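You operate a simulated robot arm through the tools that you are given. There is no shell and no other tool. Be economical: measure what you need, move in short steps, check, and stop when the job is done.

You are at the controls of a simulated robot arm. One attempt, no reset.

Task
Cap the open vial, put it in the rack on the shaker, clamp the rack and shake once on HIGH.
Fine: cap it first; free well; a whole run, till it shows DONE and the samples are even; then dial to 0; the rack stays clamped.

Only the result counts: the job must be done as asked and must still hold three seconds after the hand-in. Knocking over, shifting, dropping, spilling or breaking anything else fails it. Lids that push on must go on centred and level and be pressed home; caps that screw on are set level and turned clockwise until they are tight.

Robot
A 7-joint arm with a two-finger parallel gripper, fixed in place. Base frame: the origin is at the foot of the arm, x ahead of it, y to its left, z up. Readings come in cm, degrees, newtons and seconds.
With the tool pointing down near the work surface it reaches from about 48 to 92 cm from the base axis. Its first joint turns from -115.0 to 115.0 degrees. Payload 3.91 kg.
The tool frame sits at the grasp point between the pads (the TCP): z along the fingers, y along the line on which they close. The tips reach 3 cm beyond it. The gripper opens to 11 cm. The fingers are 2 cm wide and 1 cm thick; the gripper's body (4.8 by 11.2 cm) begins 5.5 cm behind the TCP.
Orientation is that of the tool frame in the base frame, as [roll, pitch, yaw] about the fixed x, y, z axes, in that order (R = Rz(yaw) Ry(pitch) Rx(roll)). With the fingers straight down and closing along the base's y, the tool's x points along the base's -x, its y along +y and its z along -z.

Tools
- The arm moves only by the tool jog_arm. Its argument "deltas" is a list that holds one entry, the list of rows, each a list of 7 numbers: the shift along the tool's x, y, z in cm, then the turn, a rotation vector about the tool's x, y, z in degrees, then the closure in counts, from 0 (fully open) to 255 (shut). In form: [[[x, y, z, rx, ry, rz, grip], ...]]. A call has 1 to 20 rows; each row is the pose to reach, as a shift and turn from the pose commanded when the call began, along the tool's axes at that moment. Rows are played at 5 a second. More than 5 cm and 8.6 degrees between two rows, or a gripper value outside its range, and nothing of the call is played. A pose out of reach is approached as far as the arm can. The call stops where the force on the tool passes 40 N (or 10 N more than at its start, if that is more) or the arm is blocked; 0.2 s more then pass. The fingers move at their own pace (about 15.3 cm/s each) and stop on an object; they squeeze with about 44 N. The grip force told is the motor's: it shows also when the fingers shut on nothing. Time passes only in rows, and 0.2 s behind the last, so rows that repeat a pose let the fingers close. It gives the time, the measured TCP pose, the force on the tool (base axes), the opening and the grip force at its end, in the units of the frame above (readings bear some noise), with the torque about the TCP (base axes, N m) and any sound that the robot's microphone picked up.
- Cameras (640 x 400 px; columns grow to the right, rows downward): "scene" is fixed at [5.08, -64.74, 148.99]; the picture's right is [0.46, -0.89, 0.00], its down [-0.43, -0.23, -0.87] and it looks along [0.77, 0.40, -0.49] (base axes); focal length 320 px, centre (320, 200). "wrist" rides on the gripper at [7.2, 1.7, -10.3] in the tool frame; the picture's right is [-0.23, 0.97, 0.00], its down [-0.76, -0.18, -0.62] and it looks along [-0.61, -0.14, 0.78] (tool axes); focal length 222 px, centre (320, 200).
- get_image(camera): a new picture of that camera. No time passes.
- raise_lower(by): slides the trunk up (or, below 0, down) by that many cm; the arm rides with it, the base frame stays. It gives what a move gives, with no picture.
- measure_at(camera, pixels): for up to 12 pixels [column, row] of the newest picture of that camera ("zoom" is the newest enlarged one), the place [x, y, z] in the base frame of the surface seen there, good to about 0.2 cm. No time passes.
- close_up(camera, box): a new picture of the part [left, top, right, bottom] of that camera's present view, enlarged. No time passes.
- job_done(): hands the job in; it is judged then, once.

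Keep the steps short. Do not move on a guess: measure, check each grasp and each placing, and mend mistakes. In all there are 80 turns and 34 pictures (those below and enlarged ones count). Leave the gripper open and the arm clear of the work at the hand-in unless told otherwise, and finish with a single line.

The tools are called after "Emit:" by a JSON object that holds its "fn" and its "kwargs". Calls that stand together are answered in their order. jog_arm: Moves the arm, as the interface text tells. Its arguments: {"type":"object","properties":{"deltas":{"type":"array"}},"required":["deltas"]} The other tools are called the same way: raise_lower (by) slides the trunk up or down; get_image (camera) takes a picture; measure_at (camera, pixels) gives the place of the surface under pixels of a picture; close_up (camera, box) takes an enlarged picture of a part of a camera's view; job_done () hands the job in.

At the start:

```text
time: 0.0
position: [46.39, -30.45, 123.65]
ee_rot: [-180.0, 0.0, 180.0]
contact_force: [-0.2, 0.2, 0.0]
torque: [-0.01, 0.02, 0.0]
finger_gap: 11.01
grasp_force: 0.0
trunk travel left (down, up): [-75.0, 24.0]
```

scene: 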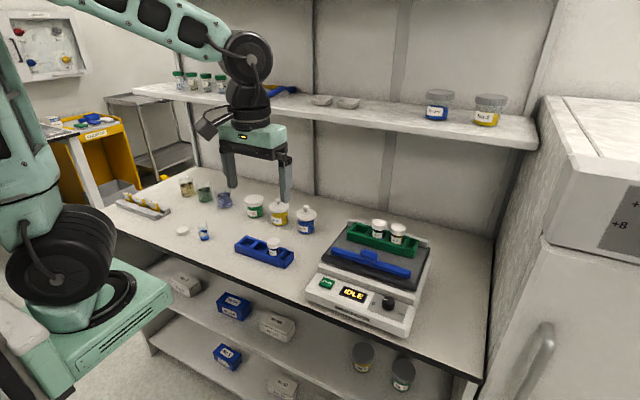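
wrist: 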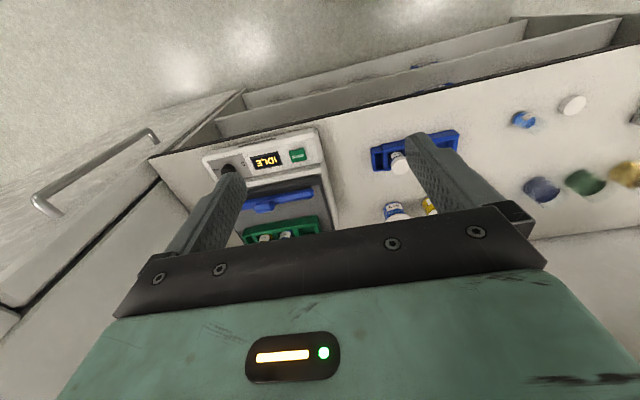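

I see a shaker (IDLE) with a green rack and a blue bar, a blue rack on the table, and a small vial near (203,231) with a white disc at (182,231). I'll enlarge both areas.

Emit:
{"fn": "close_up", "kwargs": {"camera": "scene", "box": [150, 170, 310, 270]}}

Emit:
{"fn": "close_up", "kwargs": {"camera": "scene", "box": [290, 210, 450, 310]}}

```text
4.00 times, centred on (230, 220) of scene
```

zoom: 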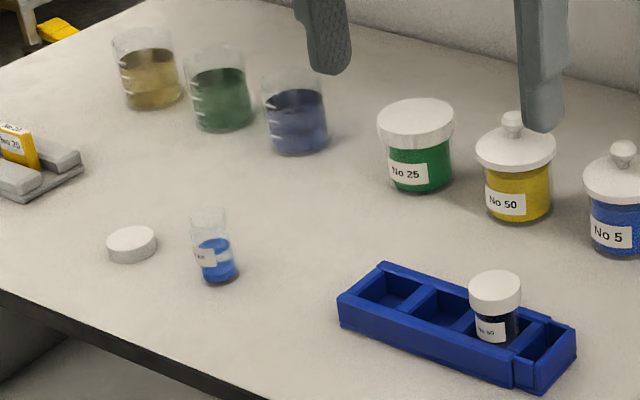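

```text
4.00 times, centred on (370, 260) of scene
```

zoom: 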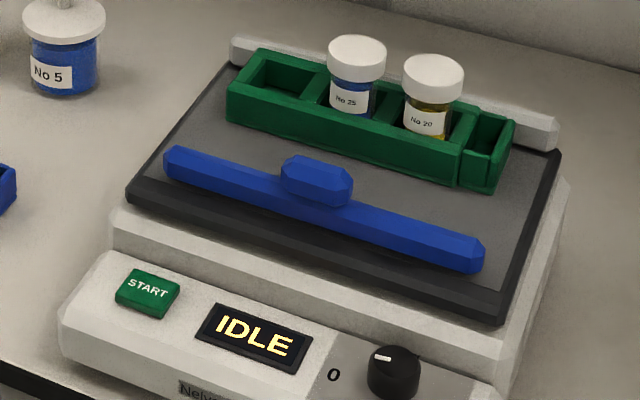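

Measure shaker, rack, clamp, knob and start button on this enlargement, and cap and vial in the scene picture.

Emit:
{"fn": "measure_at", "kwargs": {"camera": "zoom", "pixels": [[285, 80], [260, 55], [233, 90], [355, 45], [433, 65], [490, 125], [320, 165], [168, 155], [475, 245], [390, 355], [148, 285], [300, 235]]}}

Emit:
{"fn": "measure_at", "kwargs": {"camera": "scene", "pixels": [[182, 230], [182, 234], [177, 231], [188, 231], [203, 235], [203, 239], [203, 225], [202, 222], [210, 245], [370, 215], [273, 240]]}}

Emit:
{"fn": "close_up", "kwargs": {"camera": "scene", "box": [345, 275, 425, 325]}}

Emit:
{"fn": "close_up", "kwargs": {"camera": "scene", "box": [160, 210, 224, 250]}}

```text
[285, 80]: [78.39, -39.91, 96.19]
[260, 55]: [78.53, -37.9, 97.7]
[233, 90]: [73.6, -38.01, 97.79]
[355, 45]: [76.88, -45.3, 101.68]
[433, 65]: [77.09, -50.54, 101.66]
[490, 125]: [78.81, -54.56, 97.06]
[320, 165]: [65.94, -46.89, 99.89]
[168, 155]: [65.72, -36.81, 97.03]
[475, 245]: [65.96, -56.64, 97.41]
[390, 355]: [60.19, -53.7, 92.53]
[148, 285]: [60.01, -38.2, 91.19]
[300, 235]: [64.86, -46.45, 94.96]
```

```text
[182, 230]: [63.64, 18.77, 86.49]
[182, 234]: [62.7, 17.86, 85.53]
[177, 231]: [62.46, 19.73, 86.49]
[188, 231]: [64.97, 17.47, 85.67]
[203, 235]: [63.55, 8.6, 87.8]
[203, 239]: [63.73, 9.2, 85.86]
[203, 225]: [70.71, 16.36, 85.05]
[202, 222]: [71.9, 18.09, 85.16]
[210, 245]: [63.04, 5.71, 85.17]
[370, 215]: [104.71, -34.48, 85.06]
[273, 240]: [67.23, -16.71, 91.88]
```

```text
8.00 times, centred on (385, 300) of scene
```

zoom: 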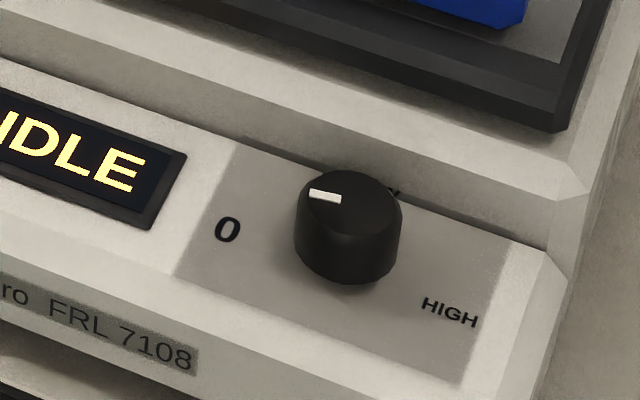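

```text
10.00 times, centred on (192, 230) of scene
```

zoom: 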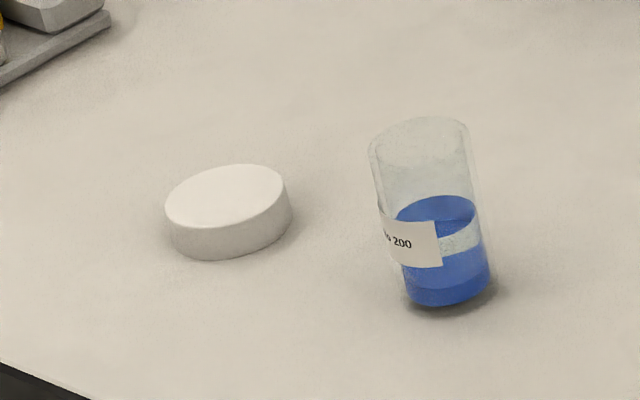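

The dial runs 0 → (label behind) → HIGH, and the vial is clear with blue liquid. Measure cap and vial finely on this enlargement.

Emit:
{"fn": "measure_at", "kwargs": {"camera": "zoom", "pixels": [[227, 195], [175, 205], [280, 185], [240, 170], [215, 222], [425, 245], [450, 300], [440, 210], [480, 240], [410, 290], [445, 120], [485, 280]]}}

```text
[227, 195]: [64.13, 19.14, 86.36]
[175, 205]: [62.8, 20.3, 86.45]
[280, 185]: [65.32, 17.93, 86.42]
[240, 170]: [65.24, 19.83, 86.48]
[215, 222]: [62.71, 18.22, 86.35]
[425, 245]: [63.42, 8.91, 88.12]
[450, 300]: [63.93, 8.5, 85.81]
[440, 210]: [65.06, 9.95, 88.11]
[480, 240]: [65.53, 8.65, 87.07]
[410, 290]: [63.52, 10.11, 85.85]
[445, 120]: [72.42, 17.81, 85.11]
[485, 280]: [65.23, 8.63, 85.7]
```

The cap's centre is about (64.0, 19.1) and its top is at z≈86.45. The vial's axis is about (64.9, 9.7), with the rim near z≈90.5. I'll move high above these, then look with the wrist camera.

Emit:
{"fn": "jog_arm", "kwargs": {"deltas": [[[-1.133, 3.74, 0.97, 0, 0, 0, 0], [-2.27, 7.48, 1.94, 0, 0, 0, 0], [-3.4, 11.2, 2.9, 0, 0, 0, 0], [-4.53, 14.95, 3.88, 0, 0, 0, 0], [-5.67, 18.7, 4.85, 0, 0, 0, 0], [-6.8, 22.4, 5.8, 0, 0, 0, 0], [-7.93, 26.2, 6.8, 0, 0, 0, 0], [-9.07, 29.9, 7.77, 0, 0, 0, 0], [-10.2, 33.6, 8.7, 0, 0, 0, 0], [-11.3, 37.4, 9.7, 0, 0, 0, 0], [-12.5, 41.1, 10.7, 0, 0, 0, 0], [-13.6, 44.85, 11.65, 0, 0, 0, 0]]]}}

Emit:
{"fn": "get_image", "kwargs": {"camera": "wrist"}}

```text
time: 2.6
position: [59.82, 14.46, 111.88]
ee_rot: [-180.0, 0.0, 179.9]
contact_force: [-0.5, -0.2, -0.1]
torque: [-0.01, -0.02, -0.01]
finger_gap: 11.0
grasp_force: 0.2
trunk travel left (down, up): [-75.0, 24.0]
```

```text
27 pictures are left
```

wrist: 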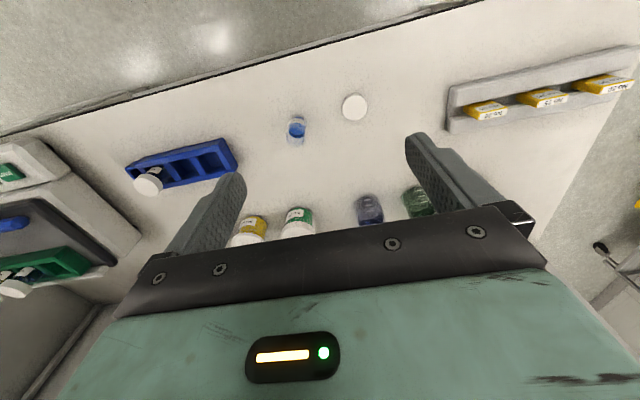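

Cap at (354,107), vial at (296,128). Enlarge the vial and cap and measure.

Emit:
{"fn": "close_up", "kwargs": {"camera": "wrist", "box": [270, 80, 382, 150]}}

Emit:
{"fn": "measure_at", "kwargs": {"camera": "wrist", "pixels": [[354, 107], [343, 108], [365, 106], [354, 97], [354, 117], [296, 128], [296, 140], [287, 128], [305, 128]]}}

```text
5.71 times, centred on (326, 115) of wrist
```

zoom: 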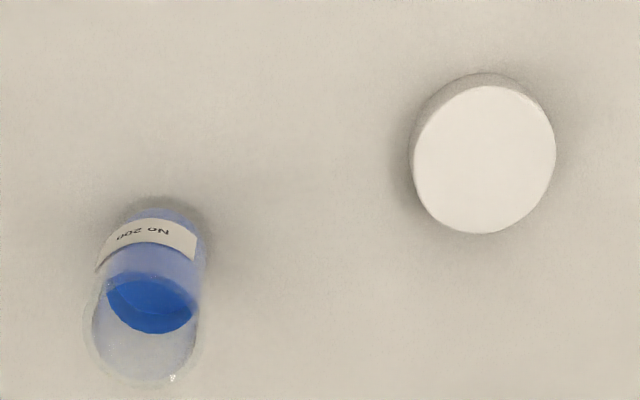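

```text
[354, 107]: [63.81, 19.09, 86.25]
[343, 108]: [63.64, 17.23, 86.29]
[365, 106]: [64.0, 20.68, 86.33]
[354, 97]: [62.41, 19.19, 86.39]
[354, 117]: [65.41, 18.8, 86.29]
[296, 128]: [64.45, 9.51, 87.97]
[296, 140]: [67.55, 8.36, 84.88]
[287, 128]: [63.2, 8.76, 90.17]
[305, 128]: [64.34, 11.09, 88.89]
```

The wrist camera agrees: cap centre (63.97, 19.07), vial rim centre about (65.0, 9.6). I'll turn the tool 90° so the fingers close along base x, which the rack needs later, while coming over the cap at z≈100.

Emit:
{"fn": "jog_arm", "kwargs": {"deltas": [[[-0.38, 0.42, 1.08, 0, 0, 8.2, 93], [-0.75, 0.84, 2.16, 0, 0, 16.4, 93], [-1.13, 1.26, 3.25, 0, 0, 24.6, 93], [-1.5, 1.68, 4.3, 0, 0, 32.8, 93], [-1.9, 2.1, 5.4, 0, 0, 41, 93], [-2.26, 2.5, 6.5, 0, 0, 49.2, 93], [-2.64, 2.93, 7.6, 0, 0, 57.4, 93], [-3.0, 3.35, 8.65, 0, 0, 65.6, 93], [-3.4, 3.77, 9.7, 0, 0, 73.8, 93], [-3.8, 4.2, 10.8, 0, 0, 82, 93], [-4.15, 4.61, 11.88, 0, 0, 90, 93]]]}}

Emit:
{"fn": "get_image", "kwargs": {"camera": "wrist"}}

```text
time: 5.0
position: [64.12, 18.82, 100.1]
ee_rot: [-180.0, -0.1, 89.9]
contact_force: [-0.1, 0.5, 1.3]
torque: [-0.01, -0.01, 0.03]
finger_gap: 6.95
grasp_force: 0.0
trunk travel left (down, up): [-75.0, 24.0]
```

```text
25 pictures are left
```

wrist: 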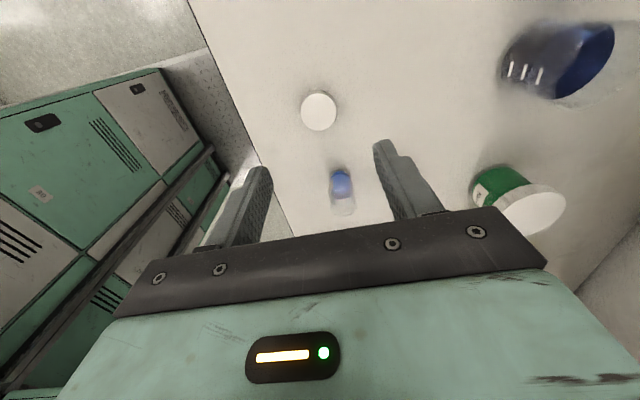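

The cap lies right under the TCP by projection. Descend 11.8 cm so the tips stop about 0.3 above the table, then close.

Emit:
{"fn": "jog_arm", "kwargs": {"deltas": [[[0, 0, 4, 0, 0, 0, 93], [0, 0, 8, 0, 0, 0, 93], [0, 0, 10.5, 0, 0, 0, 93], [0, 0, 11.8, 0, 0, 0, 93], [0, 0, 11.8, 0, 0, 0, 93]]]}}

```text
time: 6.2
position: [63.95, 19.02, 88.08]
ee_rot: [180.0, -0.1, 90.0]
contact_force: [-0.2, 0.9, -0.7]
torque: [0.01, 0.01, 0.0]
finger_gap: 7.0
grasp_force: 0.0
trunk travel left (down, up): [-75.0, 24.0]
```

No contact yet. Close on the cap.

Emit:
{"fn": "jog_arm", "kwargs": {"deltas": [[[0, 0, 0, 0, 0, 0, 150], [0, 0, 0, 0, 0, 0, 190], [0, 0, 0, 0, 0, 0, 190], [0, 0, -1, 0, 0, 0, 190], [0, 0, -5, 0, 0, 0, 190], [0, 0, -9, 0, 0, 0, 190]]]}}

Emit:
{"fn": "get_image", "kwargs": {"camera": "wrist"}}

```text
time: 7.6
position: [64.17, 19.2, 97.48]
ee_rot: [-180.0, 0.0, 90.0]
contact_force: [-0.3, -0.3, -0.5]
torque: [-0.02, 0.0, -0.02]
finger_gap: 3.43
grasp_force: 44.2
trunk travel left (down, up): [-75.0, 24.0]
```

```text
24 pictures are left
```

wrist: 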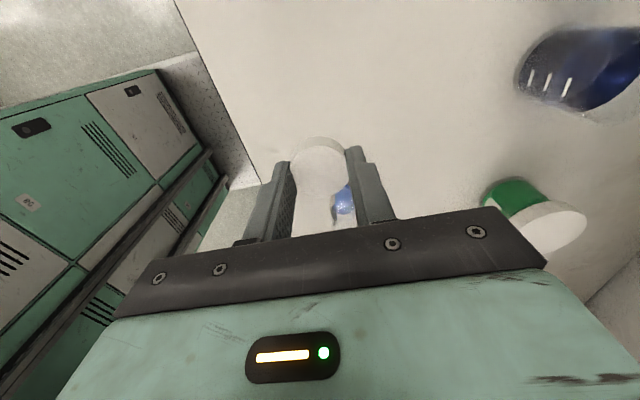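

Gap 3.43 with the cap held. Check how it sits in the fingers.

Emit:
{"fn": "close_up", "kwargs": {"camera": "wrist", "box": [240, 120, 400, 220]}}

Emit:
{"fn": "measure_at", "kwargs": {"camera": "wrist", "pixels": [[319, 145], [319, 160], [319, 180], [319, 138], [319, 190]]}}

```text
4.00 times, centred on (320, 170) of wrist
```

zoom: 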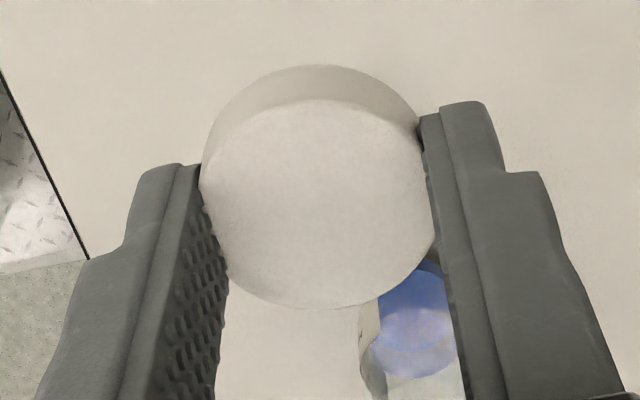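

```text
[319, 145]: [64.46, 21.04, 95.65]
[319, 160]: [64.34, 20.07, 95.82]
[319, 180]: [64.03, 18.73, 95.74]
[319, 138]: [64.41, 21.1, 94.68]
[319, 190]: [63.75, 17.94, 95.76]
```

The cap (3.5 cm across) is centred and level in the pads. Now I'll carry it up and past the vial, so the camera sees the vial's mouth almost from straight above.

Emit:
{"fn": "jog_arm", "kwargs": {"deltas": [[[0, 0, -3, 0, 0, 0, 190], [-2, 0.2, -5.6, 0, 0, 0, 190], [-6, 0.5, -5.6, 0, 0, 0, 190], [-10, 0.8, -5.6, 0, 0, 0, 190], [-14, 1, -5.6, 0, 0, 0, 190], [-14, 1, -5.6, 0, 0, 0, 190]]]}}

Emit:
{"fn": "close_up", "kwargs": {"camera": "wrist", "box": [240, 20, 400, 120]}}

```text
time: 9.0
position: [64.99, 4.98, 103.04]
ee_rot: [-179.9, 0.0, 90.0]
contact_force: [0.0, -0.4, -0.3]
torque: [-0.03, -0.02, -0.02]
finger_gap: 3.35
grasp_force: 44.0
trunk travel left (down, up): [-75.0, 24.0]
```

```text
4.00 times, centred on (320, 70) of wrist
```

zoom: 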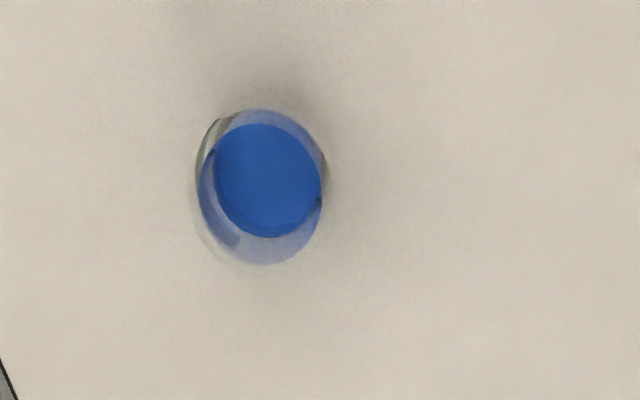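

Mouth seen at zoom (258,191), liquid centre (267,180). Measure them and the rim edges.

Emit:
{"fn": "measure_at", "kwargs": {"camera": "zoom", "pixels": [[267, 180], [217, 180], [318, 180], [267, 128], [267, 234], [245, 264], [198, 190], [325, 185], [260, 112]]}}

Emit:
{"fn": "close_up", "kwargs": {"camera": "scene", "box": [172, 190, 252, 250]}}

```text
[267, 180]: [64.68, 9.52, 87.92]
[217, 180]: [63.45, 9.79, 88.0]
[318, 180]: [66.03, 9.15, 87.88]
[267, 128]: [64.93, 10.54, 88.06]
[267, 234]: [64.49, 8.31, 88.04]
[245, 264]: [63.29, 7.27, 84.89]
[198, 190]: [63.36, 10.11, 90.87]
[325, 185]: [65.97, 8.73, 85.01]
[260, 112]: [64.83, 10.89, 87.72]
```

```text
6.67 times, centred on (212, 220) of scene
```

zoom: 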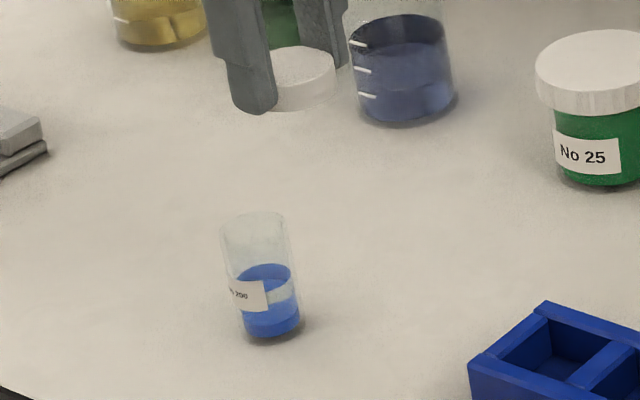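

Vial axis (64.72, 9.45), rim z≈90.9. Move the cap above it and come down to about 1 cm over the rim, then check.

Emit:
{"fn": "jog_arm", "kwargs": {"deltas": [[[2.2, -0.12, 0, 0, 0, 0, 190], [4.33, -0.25, 0, 0, 0, 0, 190], [4.33, -0.25, 4, 0, 0, 0, 190], [4.33, -0.25, 7.6, 0, 0, 0, 190], [4.33, -0.25, 7.6, 0, 0, 0, 190]]]}}

Emit:
{"fn": "close_up", "kwargs": {"camera": "scene", "box": [180, 190, 228, 250]}}

Emit:
{"fn": "close_up", "kwargs": {"camera": "wrist", "box": [260, 110, 380, 220]}}

```text
time: 10.2
position: [64.67, 9.26, 95.04]
ee_rot: [180.0, 0.1, 89.9]
contact_force: [-0.6, 0.4, -0.5]
torque: [0.01, -0.02, 0.01]
finger_gap: 3.4
grasp_force: 43.7
trunk travel left (down, up): [-75.0, 24.0]
```

```text
6.67 times, centred on (204, 220) of scene
```

zoom: 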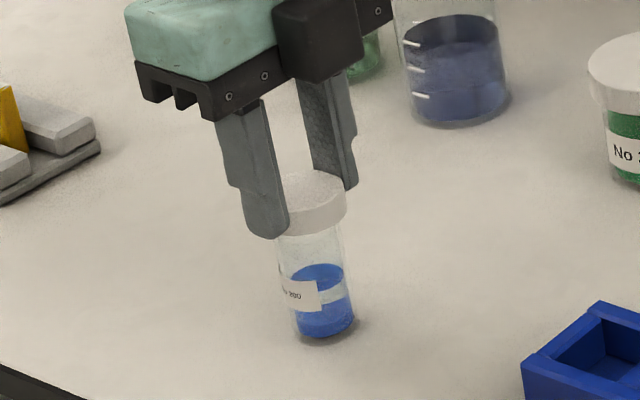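

```text
3.64 times, centred on (320, 165) of wrist
```

zoom: 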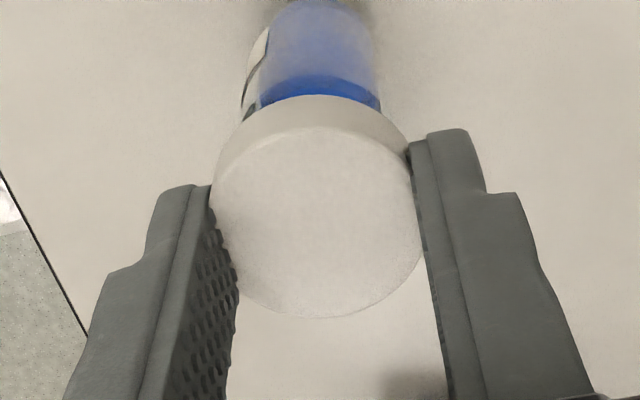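

Aligned in both views. Lower in small steps and watch the force.

Emit:
{"fn": "jog_arm", "kwargs": {"deltas": [[[0, 0, 0.4, 0, 0, 0, 190], [0, 0, 0.8, 0, 0, 0, 190], [0, 0, 1.1, 0, 0, 0, 190], [0, 0, 1.3, 0, 0, 0, 190]]]}}

```text
time: 11.2
position: [64.78, 9.2, 94.15]
ee_rot: [179.9, -0.1, 90.1]
contact_force: [-0.7, 1.4, 7.5]
torque: [0.13, -0.03, -0.02]
finger_gap: 3.36
grasp_force: 43.3
trunk travel left (down, up): [-75.0, 24.0]
```

Touch at the rim with 7.5 N and a torque that puts the contact on the +y side, so the cap sits slightly to -y. Back off, shift +0.2 in y, retry.

Emit:
{"fn": "jog_arm", "kwargs": {"deltas": [[[0, 0, -0.5, 0, 0, 0, 190], [0.2, 0, -0.5, 0, 0, 0, 190], [0.2, 0, -0.2, 0, 0, 0, 190], [0.2, 0, 0.0, 0, 0, 0, 190], [0.2, 0, 0.2, 0, 0, 0, 190]]]}}

```text
time: 12.4
position: [64.75, 9.47, 94.02]
ee_rot: [-180.0, 0.1, 89.8]
contact_force: [-2.4, 0.3, 14.3]
torque: [0.02, 0.34, 0.04]
finger_gap: 3.39
grasp_force: 44.3
trunk travel left (down, up): [-75.0, 24.0]
```

Now the y torque is gone. Contact is on the -x side, so the cap is slightly too far +x. Back off and shift -0.15 in x.

Emit:
{"fn": "jog_arm", "kwargs": {"deltas": [[[0, 0, -0.7, 0, 0, 0, 190], [0, -0.15, -0.7, 0, 0, 0, 190], [0, -0.15, -0.3, 0, 0, 0, 190], [0, -0.15, -0.1, 0, 0, 0, 190], [0, -0.15, 0.1, 0, 0, 0, 190]]]}}

```text
time: 13.6
position: [64.75, 9.49, 93.65]
ee_rot: [-179.9, 0.0, 90.0]
contact_force: [0.0, 0.0, -0.3]
torque: [0.02, 0.01, 0.01]
finger_gap: 3.38
grasp_force: 43.9
trunk travel left (down, up): [-75.0, 24.0]
```

It slipped over the rim with no force (z 93.65). Continue down.

Emit:
{"fn": "jog_arm", "kwargs": {"deltas": [[[0, 0, 0.2, 0, 0, 0, 190], [0, 0, 0.4, 0, 0, 0, 190], [0, 0, 0.6, 0, 0, 0, 190], [0, 0, 0.8, 0, 0, 0, 190]]]}}

```text
time: 14.6
position: [64.68, 9.51, 92.99]
ee_rot: [179.9, -0.1, 90.1]
contact_force: [-1.2, 0.7, 16.8]
torque: [0.04, 0.08, 0.05]
finger_gap: 3.36
grasp_force: 44.1
trunk travel left (down, up): [-75.0, 24.0]
heard: snap
```

A snap. Press a bit further to make sure it is home.

Emit:
{"fn": "jog_arm", "kwargs": {"deltas": [[[0, 0, 0.1, 0, 0, 0, 190], [0, 0, 0.2, 0, 0, 0, 190], [0, 0, 0.3, 0, 0, 0, 190], [0, 0, 0.4, 0, 0, 0, 190]]]}}

Emit:
{"fn": "close_up", "kwargs": {"camera": "scene", "box": [180, 190, 228, 250]}}

```text
time: 15.3
position: [64.88, 9.6, 93.0]
ee_rot: [179.7, -0.3, 90.1]
contact_force: [-4.9, -0.9, 21.2]
torque: [-0.13, 0.35, -0.01]
finger_gap: 3.37
grasp_force: 44.1
trunk travel left (down, up): [-75.0, 24.0]
stopped in row 3: the force on the tool passed its limit (the readings are from after the stop); the commanded pose is now the measured one
```

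```text
6.67 times, centred on (204, 220) of scene
```

zoom: 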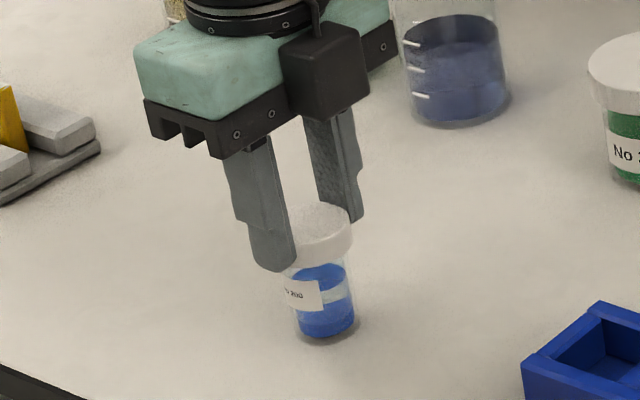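

Capped, level and seated. Before carrying it, I'll check the shelf edge position and the rack's free well.

Emit:
{"fn": "close_up", "kwargs": {"camera": "scene", "box": [340, 205, 436, 265]}}

Emit:
{"fn": "measure_at", "kwargs": {"camera": "scene", "pixels": [[400, 125], [400, 132], [330, 112], [480, 140], [440, 100], [340, 240], [432, 245], [400, 170]]}}

```text
6.67 times, centred on (388, 235) of scene
```

zoom: 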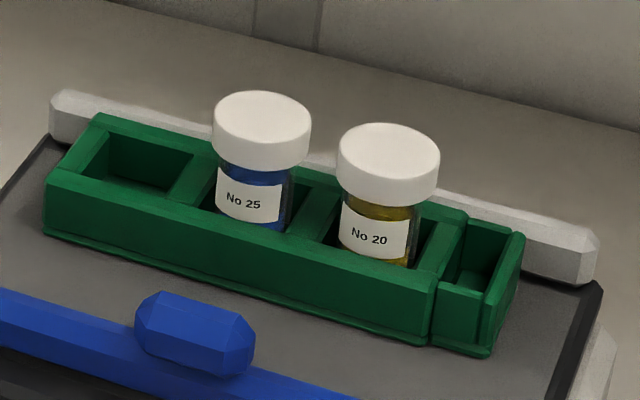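

```text
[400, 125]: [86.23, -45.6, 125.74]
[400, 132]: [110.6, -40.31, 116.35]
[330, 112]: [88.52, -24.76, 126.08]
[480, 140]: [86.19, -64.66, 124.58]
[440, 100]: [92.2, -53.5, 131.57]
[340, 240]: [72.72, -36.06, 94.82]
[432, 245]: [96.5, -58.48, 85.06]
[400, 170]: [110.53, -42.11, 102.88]
```

Shelf front edge is at x≈86 and z≈125, so there's clearance. Measure the rack's top edges around the free well and the neighbours' caps.

Emit:
{"fn": "measure_at", "kwargs": {"camera": "zoom", "pixels": [[105, 128], [200, 160], [165, 210], [75, 178], [140, 175], [262, 118], [388, 150], [95, 118], [50, 188], [430, 295], [465, 215], [150, 160]]}}

```text
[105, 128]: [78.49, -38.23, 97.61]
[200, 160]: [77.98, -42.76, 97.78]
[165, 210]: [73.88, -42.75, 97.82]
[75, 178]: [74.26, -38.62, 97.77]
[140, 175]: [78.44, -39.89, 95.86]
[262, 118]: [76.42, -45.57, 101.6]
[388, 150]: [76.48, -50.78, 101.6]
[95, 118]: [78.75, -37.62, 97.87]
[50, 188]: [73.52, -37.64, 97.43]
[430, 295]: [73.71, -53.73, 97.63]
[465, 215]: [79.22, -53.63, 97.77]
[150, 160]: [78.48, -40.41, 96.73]
```

Free well centre about (76.35, -40.4), rack top 97.8. Lift the vial 19 cm, then carry it across to above the well.

Emit:
{"fn": "jog_arm", "kwargs": {"deltas": [[[0, 0, -2, 0, 0, 0, 190], [0, 0, -6, 0, 0, 0, 190], [0, 0, -10.5, 0, 0, 0, 190], [0, 0, -15, 0, 0, 0, 190], [0, 0, -19, 0, 0, 0, 190], [-4.15, 0.96, -19, 0, 0, 0, 190], [-8.3, 1.92, -19, 0, 0, 0, 190], [-12.5, 2.88, -19, 0, 0, 0, 190], [-16.6, 3.83, -19, 0, 0, 0, 190], [-20.8, 4.79, -19, 0, 0, 0, 190], [-25, 5.75, -19, 0, 0, 0, 190], [-29.1, 6.7, -19, 0, 0, 0, 190], [-33.3, 7.67, -19, 0, 0, 0, 190], [-37.4, 8.63, -19, 0, 0, 0, 190], [-41.6, 9.58, -19, 0, 0, 0, 190], [-45.8, 10.54, -19, 0, 0, 0, 190], [-49.9, 11.5, -19, 0, 0, 0, 190], [-49.9, 11.5, -19, 0, 0, 0, 190]]]}}

Emit:
{"fn": "get_image", "kwargs": {"camera": "scene"}}

Emit:
{"fn": "get_image", "kwargs": {"camera": "wrist"}}

```text
time: 19.1
position: [76.35, -40.44, 111.47]
ee_rot: [179.8, -0.1, 90.0]
contact_force: [0.3, 0.3, 0.2]
torque: [0.0, 0.01, 0.03]
finger_gap: 3.36
grasp_force: 43.7
trunk travel left (down, up): [-75.0, 24.0]
```

```text
16 pictures are left
```

scene: 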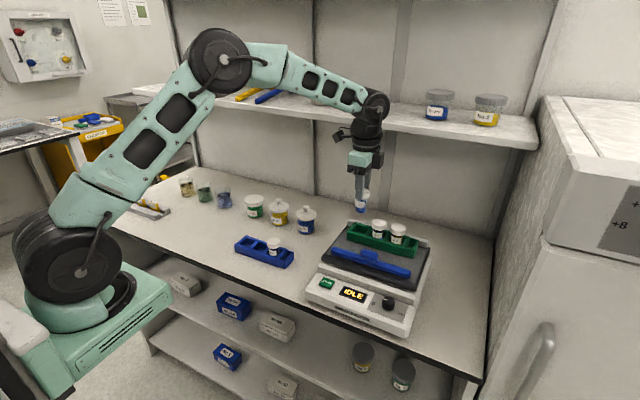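

```text
15 pictures are left
```

wrist: 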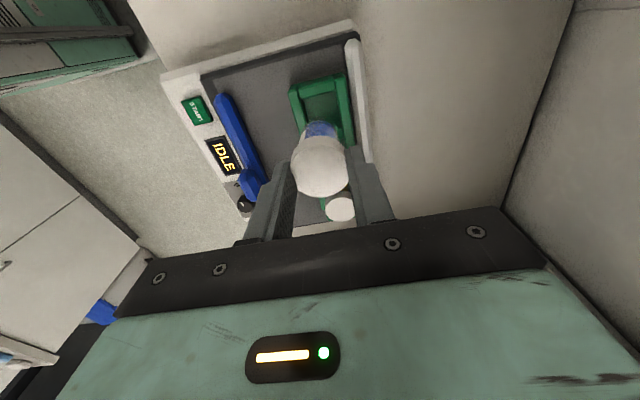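

The vial hangs above the free well at (320,105) in the wrist view. Lower it to just above the rack's top, and check.

Emit:
{"fn": "jog_arm", "kwargs": {"deltas": [[[0, 0, 3, 0, 0, 0, 190], [0, 0, 5.2, 0, 0, 0, 190], [0, 0, 5.2, 0, 0, 0, 190]]]}}

Emit:
{"fn": "close_up", "kwargs": {"camera": "wrist", "box": [240, 50, 400, 150]}}

Emit:
{"fn": "close_up", "kwargs": {"camera": "scene", "box": [320, 185, 416, 245]}}

```text
time: 19.9
position: [76.26, -40.26, 106.37]
ee_rot: [179.8, -0.1, 89.9]
contact_force: [-0.2, -0.1, -0.2]
torque: [0.0, -0.03, -0.01]
finger_gap: 3.38
grasp_force: 44.1
trunk travel left (down, up): [-75.0, 24.0]
```

```text
4.00 times, centred on (320, 100) of wrist
```

zoom: 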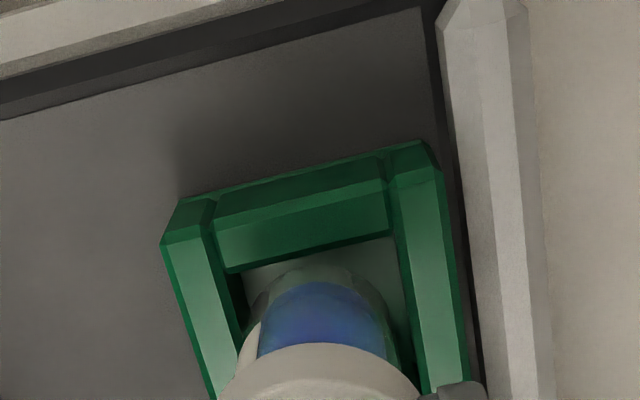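

```text
6.67 times, centred on (368, 215) of scene
```

zoom: 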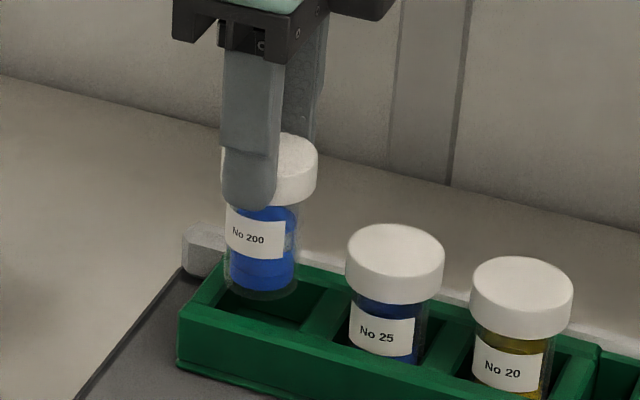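

The base is inside the well's opening in both views. Lower in small steps until it touches the floor.

Emit:
{"fn": "jog_arm", "kwargs": {"deltas": [[[0, 0, 0.6, 0, 0, 0, 190], [0, 0, 1.2, 0, 0, 0, 190], [0, 0, 1.8, 0, 0, 0, 190], [0, 0, 2.2, 0, 0, 0, 190], [0, 0, 2.5, 0, 0, 0, 190]]]}}

```text
time: 20.7
position: [76.52, -40.39, 105.23]
ee_rot: [179.4, 0.1, 90.1]
contact_force: [0.5, -0.2, -0.6]
torque: [-0.03, 0.01, 0.02]
finger_gap: 3.39
grasp_force: 43.7
trunk travel left (down, up): [-75.0, 24.0]
stopped in row 3: the force on the tool passed its limit (the readings are from after the stop); the commanded pose is now the measured one
```

Stopped early with more force than expected, base about 97. Look before doing anything more.

Emit:
{"fn": "close_up", "kwargs": {"camera": "scene", "box": [320, 185, 416, 245]}}

Emit:
{"fn": "get_image", "kwargs": {"camera": "wrist"}}

```text
6.67 times, centred on (368, 215) of scene
```

zoom: 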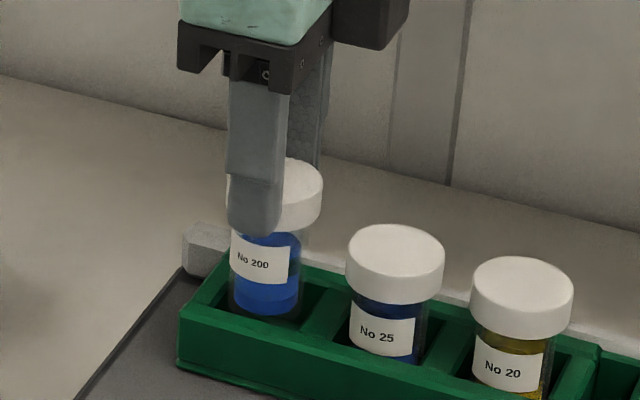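

```text
11 pictures are left
```

wrist: 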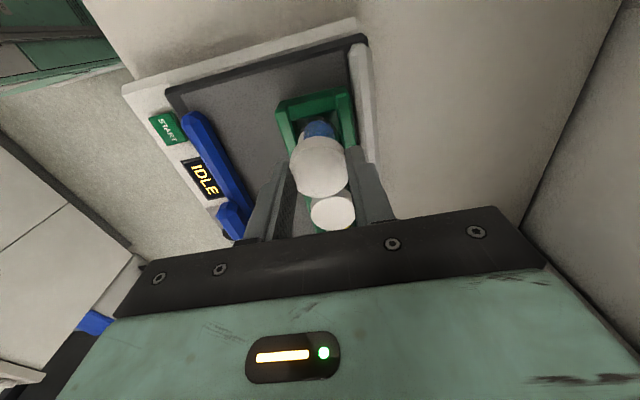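

The base caught an edge of the well. Nothing has moved. I'll lift clear, pass to -y, and look down into the well to measure its opening exactly.

Emit:
{"fn": "jog_arm", "kwargs": {"deltas": [[[0, 0, -3, 0, 0, 0, 190], [0, 0, -7, 0, 0, 0, 190], [-3, 0, -7, 0, 0, 0, 190], [-5.5, 0, -7, 0, 0, 0, 190], [-5.5, 0, -7, 0, 0, 0, 190]]]}}

Emit:
{"fn": "close_up", "kwargs": {"camera": "wrist", "box": [240, 20, 400, 120]}}

```text
time: 21.9
position: [76.64, -45.86, 112.38]
ee_rot: [179.4, 0.1, 89.9]
contact_force: [-0.1, 1.1, 0.3]
torque: [-0.02, -0.03, -0.02]
finger_gap: 3.38
grasp_force: 44.1
trunk travel left (down, up): [-75.0, 24.0]
```

```text
4.00 times, centred on (320, 70) of wrist
```

zoom: 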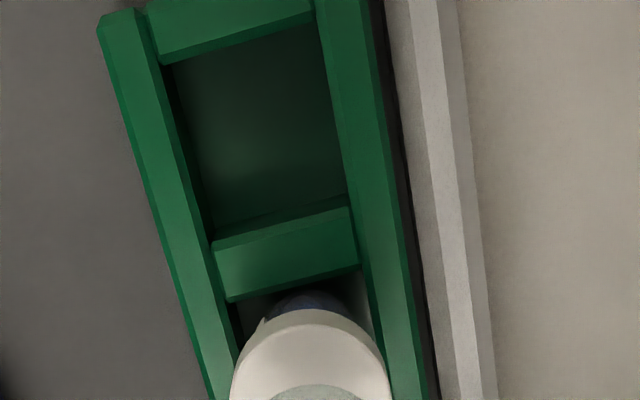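

Looking straight into the well now. Measure its four inner top edges, floor and cap.

Emit:
{"fn": "measure_at", "kwargs": {"camera": "zoom", "pixels": [[150, 60], [175, 150], [340, 60], [355, 150], [240, 30], [245, 38], [285, 228], [285, 240], [260, 130], [210, 130], [330, 130], [320, 345]]}}

```text
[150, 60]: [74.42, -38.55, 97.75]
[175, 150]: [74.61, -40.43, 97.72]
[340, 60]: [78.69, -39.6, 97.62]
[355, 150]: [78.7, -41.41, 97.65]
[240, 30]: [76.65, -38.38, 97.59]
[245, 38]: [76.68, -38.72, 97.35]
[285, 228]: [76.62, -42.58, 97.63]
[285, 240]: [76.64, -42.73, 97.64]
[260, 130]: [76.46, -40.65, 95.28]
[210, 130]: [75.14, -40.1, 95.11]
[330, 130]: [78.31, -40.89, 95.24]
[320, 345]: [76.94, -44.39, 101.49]
```

Well opening is x 74.8–78.3, y -42.4 to -38.8, so centre (76.55, -40.6), floor 95.2. I was 0.2–0.3 off, and the tool had tilted 0.6°. Correct both and come down gently.

Emit:
{"fn": "jog_arm", "kwargs": {"deltas": [[[2.6, 0, 0, 0.3, 0, 0, 190], [5.27, 0, 0, 0.6, 0, 0, 190], [5.27, 0, 3.5, 0.6, 0, 0, 190], [5.27, 0, 5.5, 0.6, 0, 0, 190], [5.27, 0, 6.2, 0.6, 0, 0, 190], [5.27, 0, 6.2, 0.6, 0, 0, 190]]]}}

```text
time: 23.3
position: [76.57, -40.47, 106.17]
ee_rot: [179.9, 0.1, 89.9]
contact_force: [-0.5, 0.5, -0.7]
torque: [-0.02, -0.03, 0.02]
finger_gap: 3.37
grasp_force: 44.0
trunk travel left (down, up): [-75.0, 24.0]
```

Emit:
{"fn": "jog_arm", "kwargs": {"deltas": [[[-0.05, 0, 0.4, 0, 0, 0, 190], [-0.05, 0, 0.8, 0, 0, 0, 190], [-0.05, 0, 1.1, 0, 0, 0, 190], [-0.05, 0, 1.4, 0, 0, 0, 190], [-0.05, 0, 1.6, 0, 0, 0, 190]]]}}

```text
time: 24.5
position: [76.51, -40.79, 104.51]
ee_rot: [-180.0, 0.1, 90.0]
contact_force: [0.6, 0.2, 0.2]
torque: [-0.02, 0.04, 0.01]
finger_gap: 3.39
grasp_force: 44.0
trunk travel left (down, up): [-75.0, 24.0]
```

It's now below the rack's top with no force. Continue to the floor in small steps.

Emit:
{"fn": "jog_arm", "kwargs": {"deltas": [[[0, 0, 0.3, 0, 0, 0, 190], [0, 0, 0.6, 0, 0, 0, 190], [0, 0, 0.8, 0, 0, 0, 190], [0, 0, 1.0, 0, 0, 0, 190]]]}}

```text
time: 25.5
position: [76.63, -40.7, 103.48]
ee_rot: [179.9, 0.1, 90.1]
contact_force: [0.8, -0.3, -0.6]
torque: [-0.01, -0.02, -0.06]
finger_gap: 3.38
grasp_force: 43.8
trunk travel left (down, up): [-75.0, 24.0]
```

Emit:
{"fn": "jog_arm", "kwargs": {"deltas": [[[0, 0, 0.1, 0, 0, 0, 190], [0, 0, 0.2, 0, 0, 0, 190], [0, 0, 0.3, 0, 0, 0, 190], [0, 0, 0.4, 0, 0, 0, 190]]]}}

```text
time: 26.5
position: [76.48, -40.72, 103.21]
ee_rot: [179.8, 0.3, 90.0]
contact_force: [0.6, 0.8, 9.4]
torque: [-0.02, -0.01, 0.03]
finger_gap: 3.39
grasp_force: 44.2
trunk travel left (down, up): [-75.0, 24.0]
```

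On the floor (9.4 N at z 103.2). Ease off, open partly, rise.

Emit:
{"fn": "jog_arm", "kwargs": {"deltas": [[[0, 0, -0.15, 0, 0, 0, 190], [0, 0, -0.15, 0, 0, 0, 150], [0, 0, -0.15, 0, 0, 0, 120], [0, 0, -0.15, 0, 0, 0, 120], [0, 0, -4, 0, 0, 0, 120], [0, 0, -8, 0, 0, 0, 120]]]}}

Emit:
{"fn": "get_image", "kwargs": {"camera": "wrist"}}

```text
time: 27.9
position: [76.88, -40.43, 111.13]
ee_rot: [180.0, 0.2, 90.0]
contact_force: [1.0, -0.8, -0.6]
torque: [0.0, 0.02, -0.02]
finger_gap: 5.81
grasp_force: 0.0
trunk travel left (down, up): [-75.0, 24.0]
```

```text
9 pictures are left
```

wrist: 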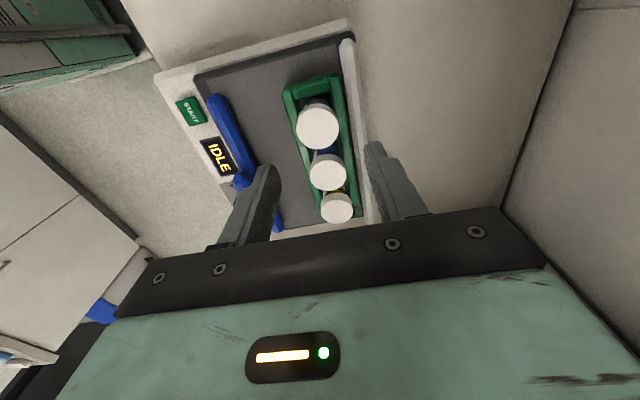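

The vial stands in the well. Now the clamp: look at the blue bar and its grip lump and measure them.

Emit:
{"fn": "close_up", "kwargs": {"camera": "scene", "box": [320, 215, 424, 280]}}

Emit:
{"fn": "measure_at", "kwargs": {"camera": "wrist", "pixels": [[213, 100], [222, 96], [218, 98], [228, 125], [238, 122], [243, 180], [233, 182], [252, 172]]}}

```text
6.15 times, centred on (372, 248) of scene
```

zoom: 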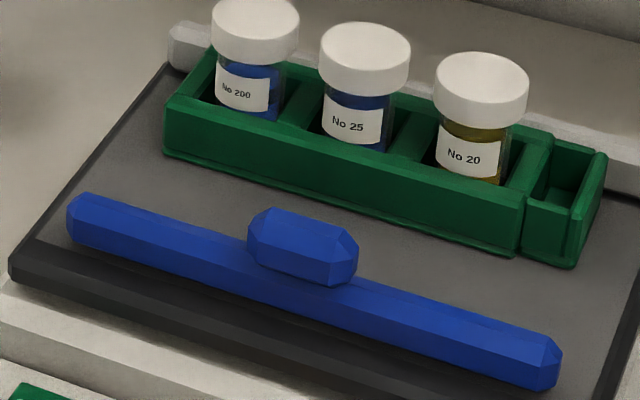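

```text
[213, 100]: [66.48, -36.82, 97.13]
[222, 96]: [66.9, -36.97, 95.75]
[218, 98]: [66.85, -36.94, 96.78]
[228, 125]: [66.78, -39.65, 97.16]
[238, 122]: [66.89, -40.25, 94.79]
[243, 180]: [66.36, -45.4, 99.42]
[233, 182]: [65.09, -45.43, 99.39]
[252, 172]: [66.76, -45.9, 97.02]
```

Emit:
{"fn": "measure_at", "kwargs": {"camera": "zoom", "pixels": [[300, 228], [260, 225], [345, 245], [270, 212], [335, 235], [295, 262], [252, 245], [352, 270], [285, 285], [160, 235], [450, 310], [150, 205]]}}

```text
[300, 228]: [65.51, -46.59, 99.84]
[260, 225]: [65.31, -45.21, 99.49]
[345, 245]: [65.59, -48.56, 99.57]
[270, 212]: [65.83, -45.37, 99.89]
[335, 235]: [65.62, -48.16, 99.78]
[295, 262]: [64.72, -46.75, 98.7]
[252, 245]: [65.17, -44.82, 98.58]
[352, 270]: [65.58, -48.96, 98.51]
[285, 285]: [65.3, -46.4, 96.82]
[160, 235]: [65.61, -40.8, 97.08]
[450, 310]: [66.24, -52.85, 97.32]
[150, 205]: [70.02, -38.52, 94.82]
```

Lump: x 64.7–66.9, y -44.8…-48.9, z 97–99.9. Go above its centre (65.75, -46.85) and lower the open fingers around it along x.

Emit:
{"fn": "jog_arm", "kwargs": {"deltas": [[[-2, -3.6, 0, 0, 0, 0, 120], [-4.1, -7.2, 0, 0, 0, 0, 120], [-6.2, -10.85, 0, 0, 0, 0, 120], [-6.2, -10.85, 4, 0, 0, 0, 120], [-6.2, -10.85, 8, 0, 0, 0, 120], [-6.2, -10.85, 10.8, 0, 0, 0, 120], [-6.2, -10.85, 10.8, 0, 0, 0, 120]]]}}

```text
time: 29.5
position: [65.72, -46.97, 100.45]
ee_rot: [179.9, 0.2, 90.1]
contact_force: [0.3, 0.1, 0.1]
torque: [-0.02, 0.0, -0.01]
finger_gap: 5.83
grasp_force: 0.0
trunk travel left (down, up): [-75.0, 24.0]
```

Fingers straddle the lump without contact. Close on it.

Emit:
{"fn": "jog_arm", "kwargs": {"deltas": [[[0, 0, 0, 0, 0, 0, 170], [0, 0, 0, 0, 0, 0, 215], [0, 0, 0, 0, 0, 0, 215]]]}}

```text
time: 30.3
position: [65.82, -46.9, 100.46]
ee_rot: [179.8, 0.1, 90.0]
contact_force: [3.9, -0.6, -1.6]
torque: [-0.05, -0.03, 0.01]
finger_gap: 2.14
grasp_force: 44.9
trunk travel left (down, up): [-75.0, 24.0]
```

Held (2.14 cm). Slide it 4 cm toward the rack and read the force.

Emit:
{"fn": "jog_arm", "kwargs": {"deltas": [[[0, 0.5, 0, 0, 0, 0, 215], [0, 1, 0, 0, 0, 0, 215], [0, 1.75, 0, 0, 0, 0, 215], [0, 2.5, 0, 0, 0, 0, 215], [0, 3.25, 0, 0, 0, 0, 215], [0, 4, 0, 0, 0, 0, 215]]]}}

```text
time: 31.7
position: [69.39, -46.86, 100.56]
ee_rot: [179.6, 0.2, 89.9]
contact_force: [-1.0, -0.6, 24.3]
torque: [0.65, 0.36, -0.05]
finger_gap: 2.14
grasp_force: 45.0
trunk travel left (down, up): [-75.0, 24.0]
```

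The bar moves, but 24 N pushes up on the tool. Relax by 0.15 cm upward and read again.

Emit:
{"fn": "jog_arm", "kwargs": {"deltas": [[[0, -0.1, -0.15, 0, 0, 0, 215], [0, -0.1, -0.15, 0, 0, 0, 215]]]}}

Emit:
{"fn": "close_up", "kwargs": {"camera": "scene", "box": [320, 200, 424, 265]}}

```text
time: 32.3
position: [69.6, -46.87, 100.58]
ee_rot: [179.8, 0.2, 90.1]
contact_force: [1.0, -1.4, 12.3]
torque: [-1.41, 0.0, 0.03]
finger_gap: 2.17
grasp_force: 44.9
trunk travel left (down, up): [-75.0, 24.0]
```

```text
6.15 times, centred on (372, 232) of scene
```

zoom: 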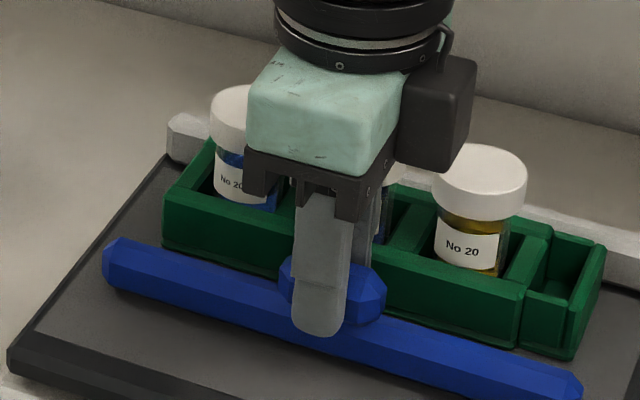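

The bar slides in its guide. Gripping it all the way would run the front finger into the rack, so I'll let go with a small opening, rise, come down behind the bar with shut fingers and push.

Emit:
{"fn": "jog_arm", "kwargs": {"deltas": [[[0, 0, 0, 0, 0, 0, 176], [0, 0, 0, 0, 0, 0, 176], [0, 0, -3, 0, 0, 0, 176], [0, 0, -5, 0, 0, 0, 176], [0, -4.6, -5, 0, 0, 0, 255], [0, -4.6, -3, 0, 0, 0, 255], [0, -4.6, -3, 0, 0, 0, 255], [0, -4.6, 0, 0, 0, 0, 255], [0, -4.6, 1.5, 0, 0, 0, 255], [0, -4.6, 1.5, 0, 0, 0, 255]]]}}

```text
time: 34.5
position: [64.98, -47.03, 98.72]
ee_rot: [179.9, 0.1, 90.0]
contact_force: [0.3, -0.1, 0.4]
torque: [0.0, 0.02, 0.0]
finger_gap: 0.0
grasp_force: 37.6
trunk travel left (down, up): [-75.0, 24.0]
```

Behind the bar with shut fingers, no contact. Push +x.

Emit:
{"fn": "jog_arm", "kwargs": {"deltas": [[[0, 1, 0, 0, 0, 0, 255], [0, 2, 0, 0, 0, 0, 255], [0, 2.8, 0, 0, 0, 0, 255], [0, 3.5, 0, 0, 0, 0, 255], [0, 4.2, 0, 0, 0, 0, 255], [0, 4.6, 0, 0, 0, 0, 255]]]}}

```text
time: 35.9
position: [69.71, -47.02, 99.08]
ee_rot: [179.9, 0.2, 90.0]
contact_force: [-1.6, -0.1, -1.0]
torque: [0.01, 0.01, 0.01]
finger_gap: 0.01
grasp_force: 38.1
trunk travel left (down, up): [-75.0, 24.0]
```

Emit:
{"fn": "jog_arm", "kwargs": {"deltas": [[[0, 0.3, 0, 0, 0, 0, 255], [0, 0.6, 0, 0, 0, 0, 255], [0, 0.9, 0, 0, 0, 0, 255], [0, 1.2, 0, 0, 0, 0, 255], [0, 1.5, 0, 0, 0, 0, 255], [0, 1.8, 0, 0, 0, 0, 255]]]}}

```text
time: 37.0
position: [70.06, -47.1, 98.77]
ee_rot: [-179.2, 0.0, 89.7]
contact_force: [-15.4, 2.2, 5.8]
torque: [0.02, -0.24, 0.2]
finger_gap: 0.01
grasp_force: 38.3
trunk travel left (down, up): [-75.0, 24.0]
stopped in row 5: the force on the tool passed its limit (the readings are from after the stop); the commanded pose is now the measured one
```

Firm stop at x≈70 with no click heard. Look at it.

Emit:
{"fn": "close_up", "kwargs": {"camera": "scene", "box": [310, 200, 430, 320]}}

```text
3.33 times, centred on (370, 260) of scene
```

zoom: 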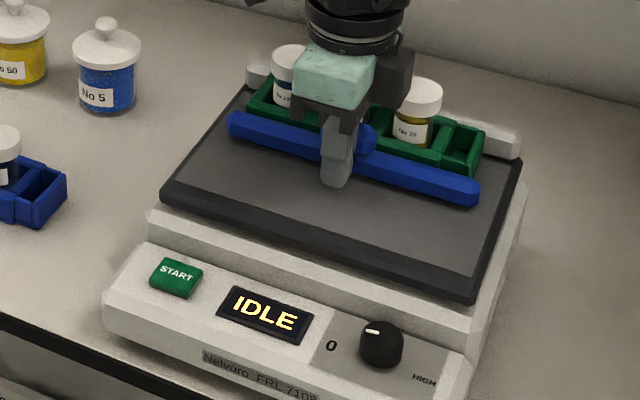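

The bar seems against the rack. Measure bar/rack/rail gaps and the controls.

Emit:
{"fn": "measure_at", "kwargs": {"camera": "zoom", "pixels": [[275, 128], [440, 178], [290, 110], [440, 150], [258, 78], [500, 140], [382, 333], [331, 346], [423, 379], [176, 270], [345, 370], [400, 400]]}}

```text
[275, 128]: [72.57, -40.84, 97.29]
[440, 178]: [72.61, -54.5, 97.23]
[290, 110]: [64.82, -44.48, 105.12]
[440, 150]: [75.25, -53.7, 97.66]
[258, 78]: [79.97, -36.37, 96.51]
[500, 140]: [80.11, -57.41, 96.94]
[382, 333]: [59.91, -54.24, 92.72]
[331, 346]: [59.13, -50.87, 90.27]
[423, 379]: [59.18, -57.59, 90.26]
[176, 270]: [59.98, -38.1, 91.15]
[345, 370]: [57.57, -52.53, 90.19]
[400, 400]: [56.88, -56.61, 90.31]
```

The bar is against the rack (front face ≈73.5). Push once more slowly to be sure it's tight.

Emit:
{"fn": "jog_arm", "kwargs": {"deltas": [[[0, 0.15, 0, 0, 0, 0, 255], [0, 0.3, 0, 0, 0, 0, 255], [0, 0.45, 0, 0, 0, 0, 255], [0, 0.55, 0, 0, 0, 0, 255], [0, 0.65, 0, 0, 0, 0, 255]]]}}

```text
time: 37.7
position: [70.12, -47.27, 98.75]
ee_rot: [-178.9, 0.0, 89.6]
contact_force: [-16.9, 3.5, 6.5]
torque: [0.01, -0.26, 0.26]
finger_gap: 0.01
grasp_force: 37.3
trunk travel left (down, up): [-75.0, 24.0]
stopped in row 3: the force on the tool passed its limit (the readings are from after the stop); the commanded pose is now the measured one
```

The clamp is firmly against the rack. Back off, rise and remove the small tilt from the push.

Emit:
{"fn": "jog_arm", "kwargs": {"deltas": [[[0, -0.5, 0, -0.5, 0, 0, 255], [0, -3, 0, -1.1, 0, -0.4, 255], [0, -3, -4, -1.1, 0, -0.4, 255], [0, -3, -8, -1.1, 0, -0.4, 255], [0, -3, -8, -1.1, 0, -0.4, 150]]]}}

```text
time: 38.9
position: [67.61, -47.13, 106.85]
ee_rot: [179.9, 0.0, 90.1]
contact_force: [-0.1, 0.3, 0.1]
torque: [-0.01, 0.0, -0.01]
finger_gap: 4.53
grasp_force: 0.0
trunk travel left (down, up): [-75.0, 24.0]
```

Move above the knob while turning the tool back so that it closes along y, then look down.

Emit:
{"fn": "jog_arm", "kwargs": {"deltas": [[[-0.65, -0.66, 0, 0, 0, -8.2, 150], [-1.3, -1.33, 0, 0, 0, -16.4, 150], [-1.9, -2, 0, 0, 0, -24.6, 150], [-2.6, -2.65, 0, 0, 0, -32.8, 150], [-3.2, -3.3, 0, 0, 0, -41, 150], [-3.9, -4, 0, 0, 0, -49.2, 150], [-4.5, -4.65, 0, 0, 0, -57.4, 150], [-5.2, -5.3, 0, 0, 0, -65.6, 150], [-5.8, -6, 0, 0, 0, -73.8, 150], [-6.5, -6.65, 0, 0, 0, -82, 150], [-7.1, -7.35, 0, 0, 0, -90, 150], [-7.1, -7.35, 0, 0, 0, -90, 150]]]}}

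Emit:
{"fn": "close_up", "kwargs": {"camera": "wrist", "box": [240, 90, 400, 190]}}

```text
time: 41.5
position: [60.42, -54.36, 106.77]
ee_rot: [180.0, 0.1, -179.7]
contact_force: [-0.3, 0.2, -0.3]
torque: [0.02, 0.01, -0.01]
finger_gap: 4.53
grasp_force: 0.1
trunk travel left (down, up): [-75.0, 24.0]
```

```text
4.00 times, centred on (320, 140) of wrist
```

zoom: 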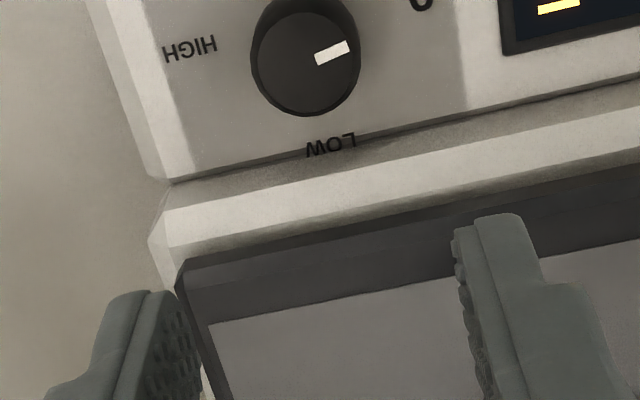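

Dial seen: pointer at 0 (+y side), LOW at +x, HIGH at -y, so turn clockwise seen from above. Measure centre, pointer, labels and the step behind it.

Emit:
{"fn": "measure_at", "kwargs": {"camera": "zoom", "pixels": [[305, 65], [258, 60], [355, 60], [305, 112], [310, 20], [320, 60], [345, 45], [190, 48], [330, 145], [330, 175], [330, 225], [330, 245]]}}

Emit:
{"fn": "get_image", "kwargs": {"camera": "wrist"}}

```text
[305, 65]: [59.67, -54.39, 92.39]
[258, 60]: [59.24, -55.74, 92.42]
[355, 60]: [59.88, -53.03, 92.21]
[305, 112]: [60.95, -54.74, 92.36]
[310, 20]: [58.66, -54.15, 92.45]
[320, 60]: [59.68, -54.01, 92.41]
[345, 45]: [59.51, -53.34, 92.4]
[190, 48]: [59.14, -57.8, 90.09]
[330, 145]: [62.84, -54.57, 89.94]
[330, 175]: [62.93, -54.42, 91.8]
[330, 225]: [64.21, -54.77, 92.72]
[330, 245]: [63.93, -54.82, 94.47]
```

```text
4 pictures are left
```

wrist: 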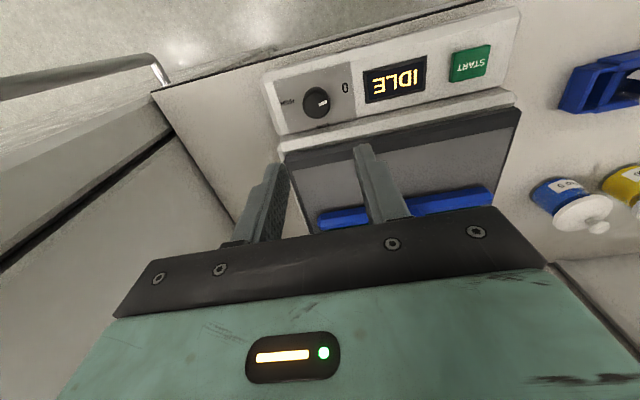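

Knob: centre about (59.7, -54.4), top 92.4, radius 1.4, step behind at x 62.9. Shift onto its axis and descend with the fingers open 4.5 cm.

Emit:
{"fn": "jog_arm", "kwargs": {"deltas": [[[0.6, -0.13, 0, 0, 0, 0, 150], [0.6, -0.13, 4.5, 0, 0, 0, 150], [0.6, -0.13, 9, 0, 0, 0, 150], [0.6, -0.13, 11.5, 0, 0, 0, 150], [0.6, -0.13, 12.8, 0, 0, 0, 150], [0.6, -0.13, 12.8, 0, 0, 0, 150]]]}}

```text
time: 42.9
position: [59.81, -54.49, 94.03]
ee_rot: [-179.9, 0.1, -180.0]
contact_force: [0.8, 0.2, 0.4]
torque: [0.01, 0.01, 0.0]
finger_gap: 4.52
grasp_force: 0.0
trunk travel left (down, up): [-75.0, 24.0]
```

No contact. Close on the knob.

Emit:
{"fn": "jog_arm", "kwargs": {"deltas": [[[0, 0, 0, 0, 0, 0, 185], [0, 0, 0, 0, 0, 0, 205], [0, 0, 0, 0, 0, 0, 205]]]}}

```text
time: 43.7
position: [59.82, -54.52, 93.88]
ee_rot: [-180.0, 0.1, -179.9]
contact_force: [-0.2, -1.2, -1.6]
torque: [-0.45, -0.25, -0.03]
finger_gap: 2.96
grasp_force: 45.2
trunk travel left (down, up): [-75.0, 24.0]
```

Held (2.96 cm). Turn clockwise (+ about tool z) 80°.

Emit:
{"fn": "jog_arm", "kwargs": {"deltas": [[[0, 0, 0, 0, 0, 8, 205], [0, 0, 0, 0, 0, 16, 205], [0, 0, 0, 0, 0, 24, 205], [0, 0, 0, 0, 0, 32, 205], [0, 0, 0, 0, 0, 40, 205], [0, 0, 0, 0, 0, 48, 205], [0, 0, 0, 0, 0, 56, 205], [0, 0, 0, 0, 0, 64, 205], [0, 0, 0, 0, 0, 72, 205], [0, 0, 0, 0, 0, 80, 205]]]}}

```text
time: 45.9
position: [59.76, -54.62, 94.03]
ee_rot: [179.8, 0.3, 100.0]
contact_force: [11.2, -14.5, 12.4]
torque: [-1.4, 0.02, 0.0]
finger_gap: 2.97
grasp_force: 45.0
trunk travel left (down, up): [-75.0, 24.0]
```

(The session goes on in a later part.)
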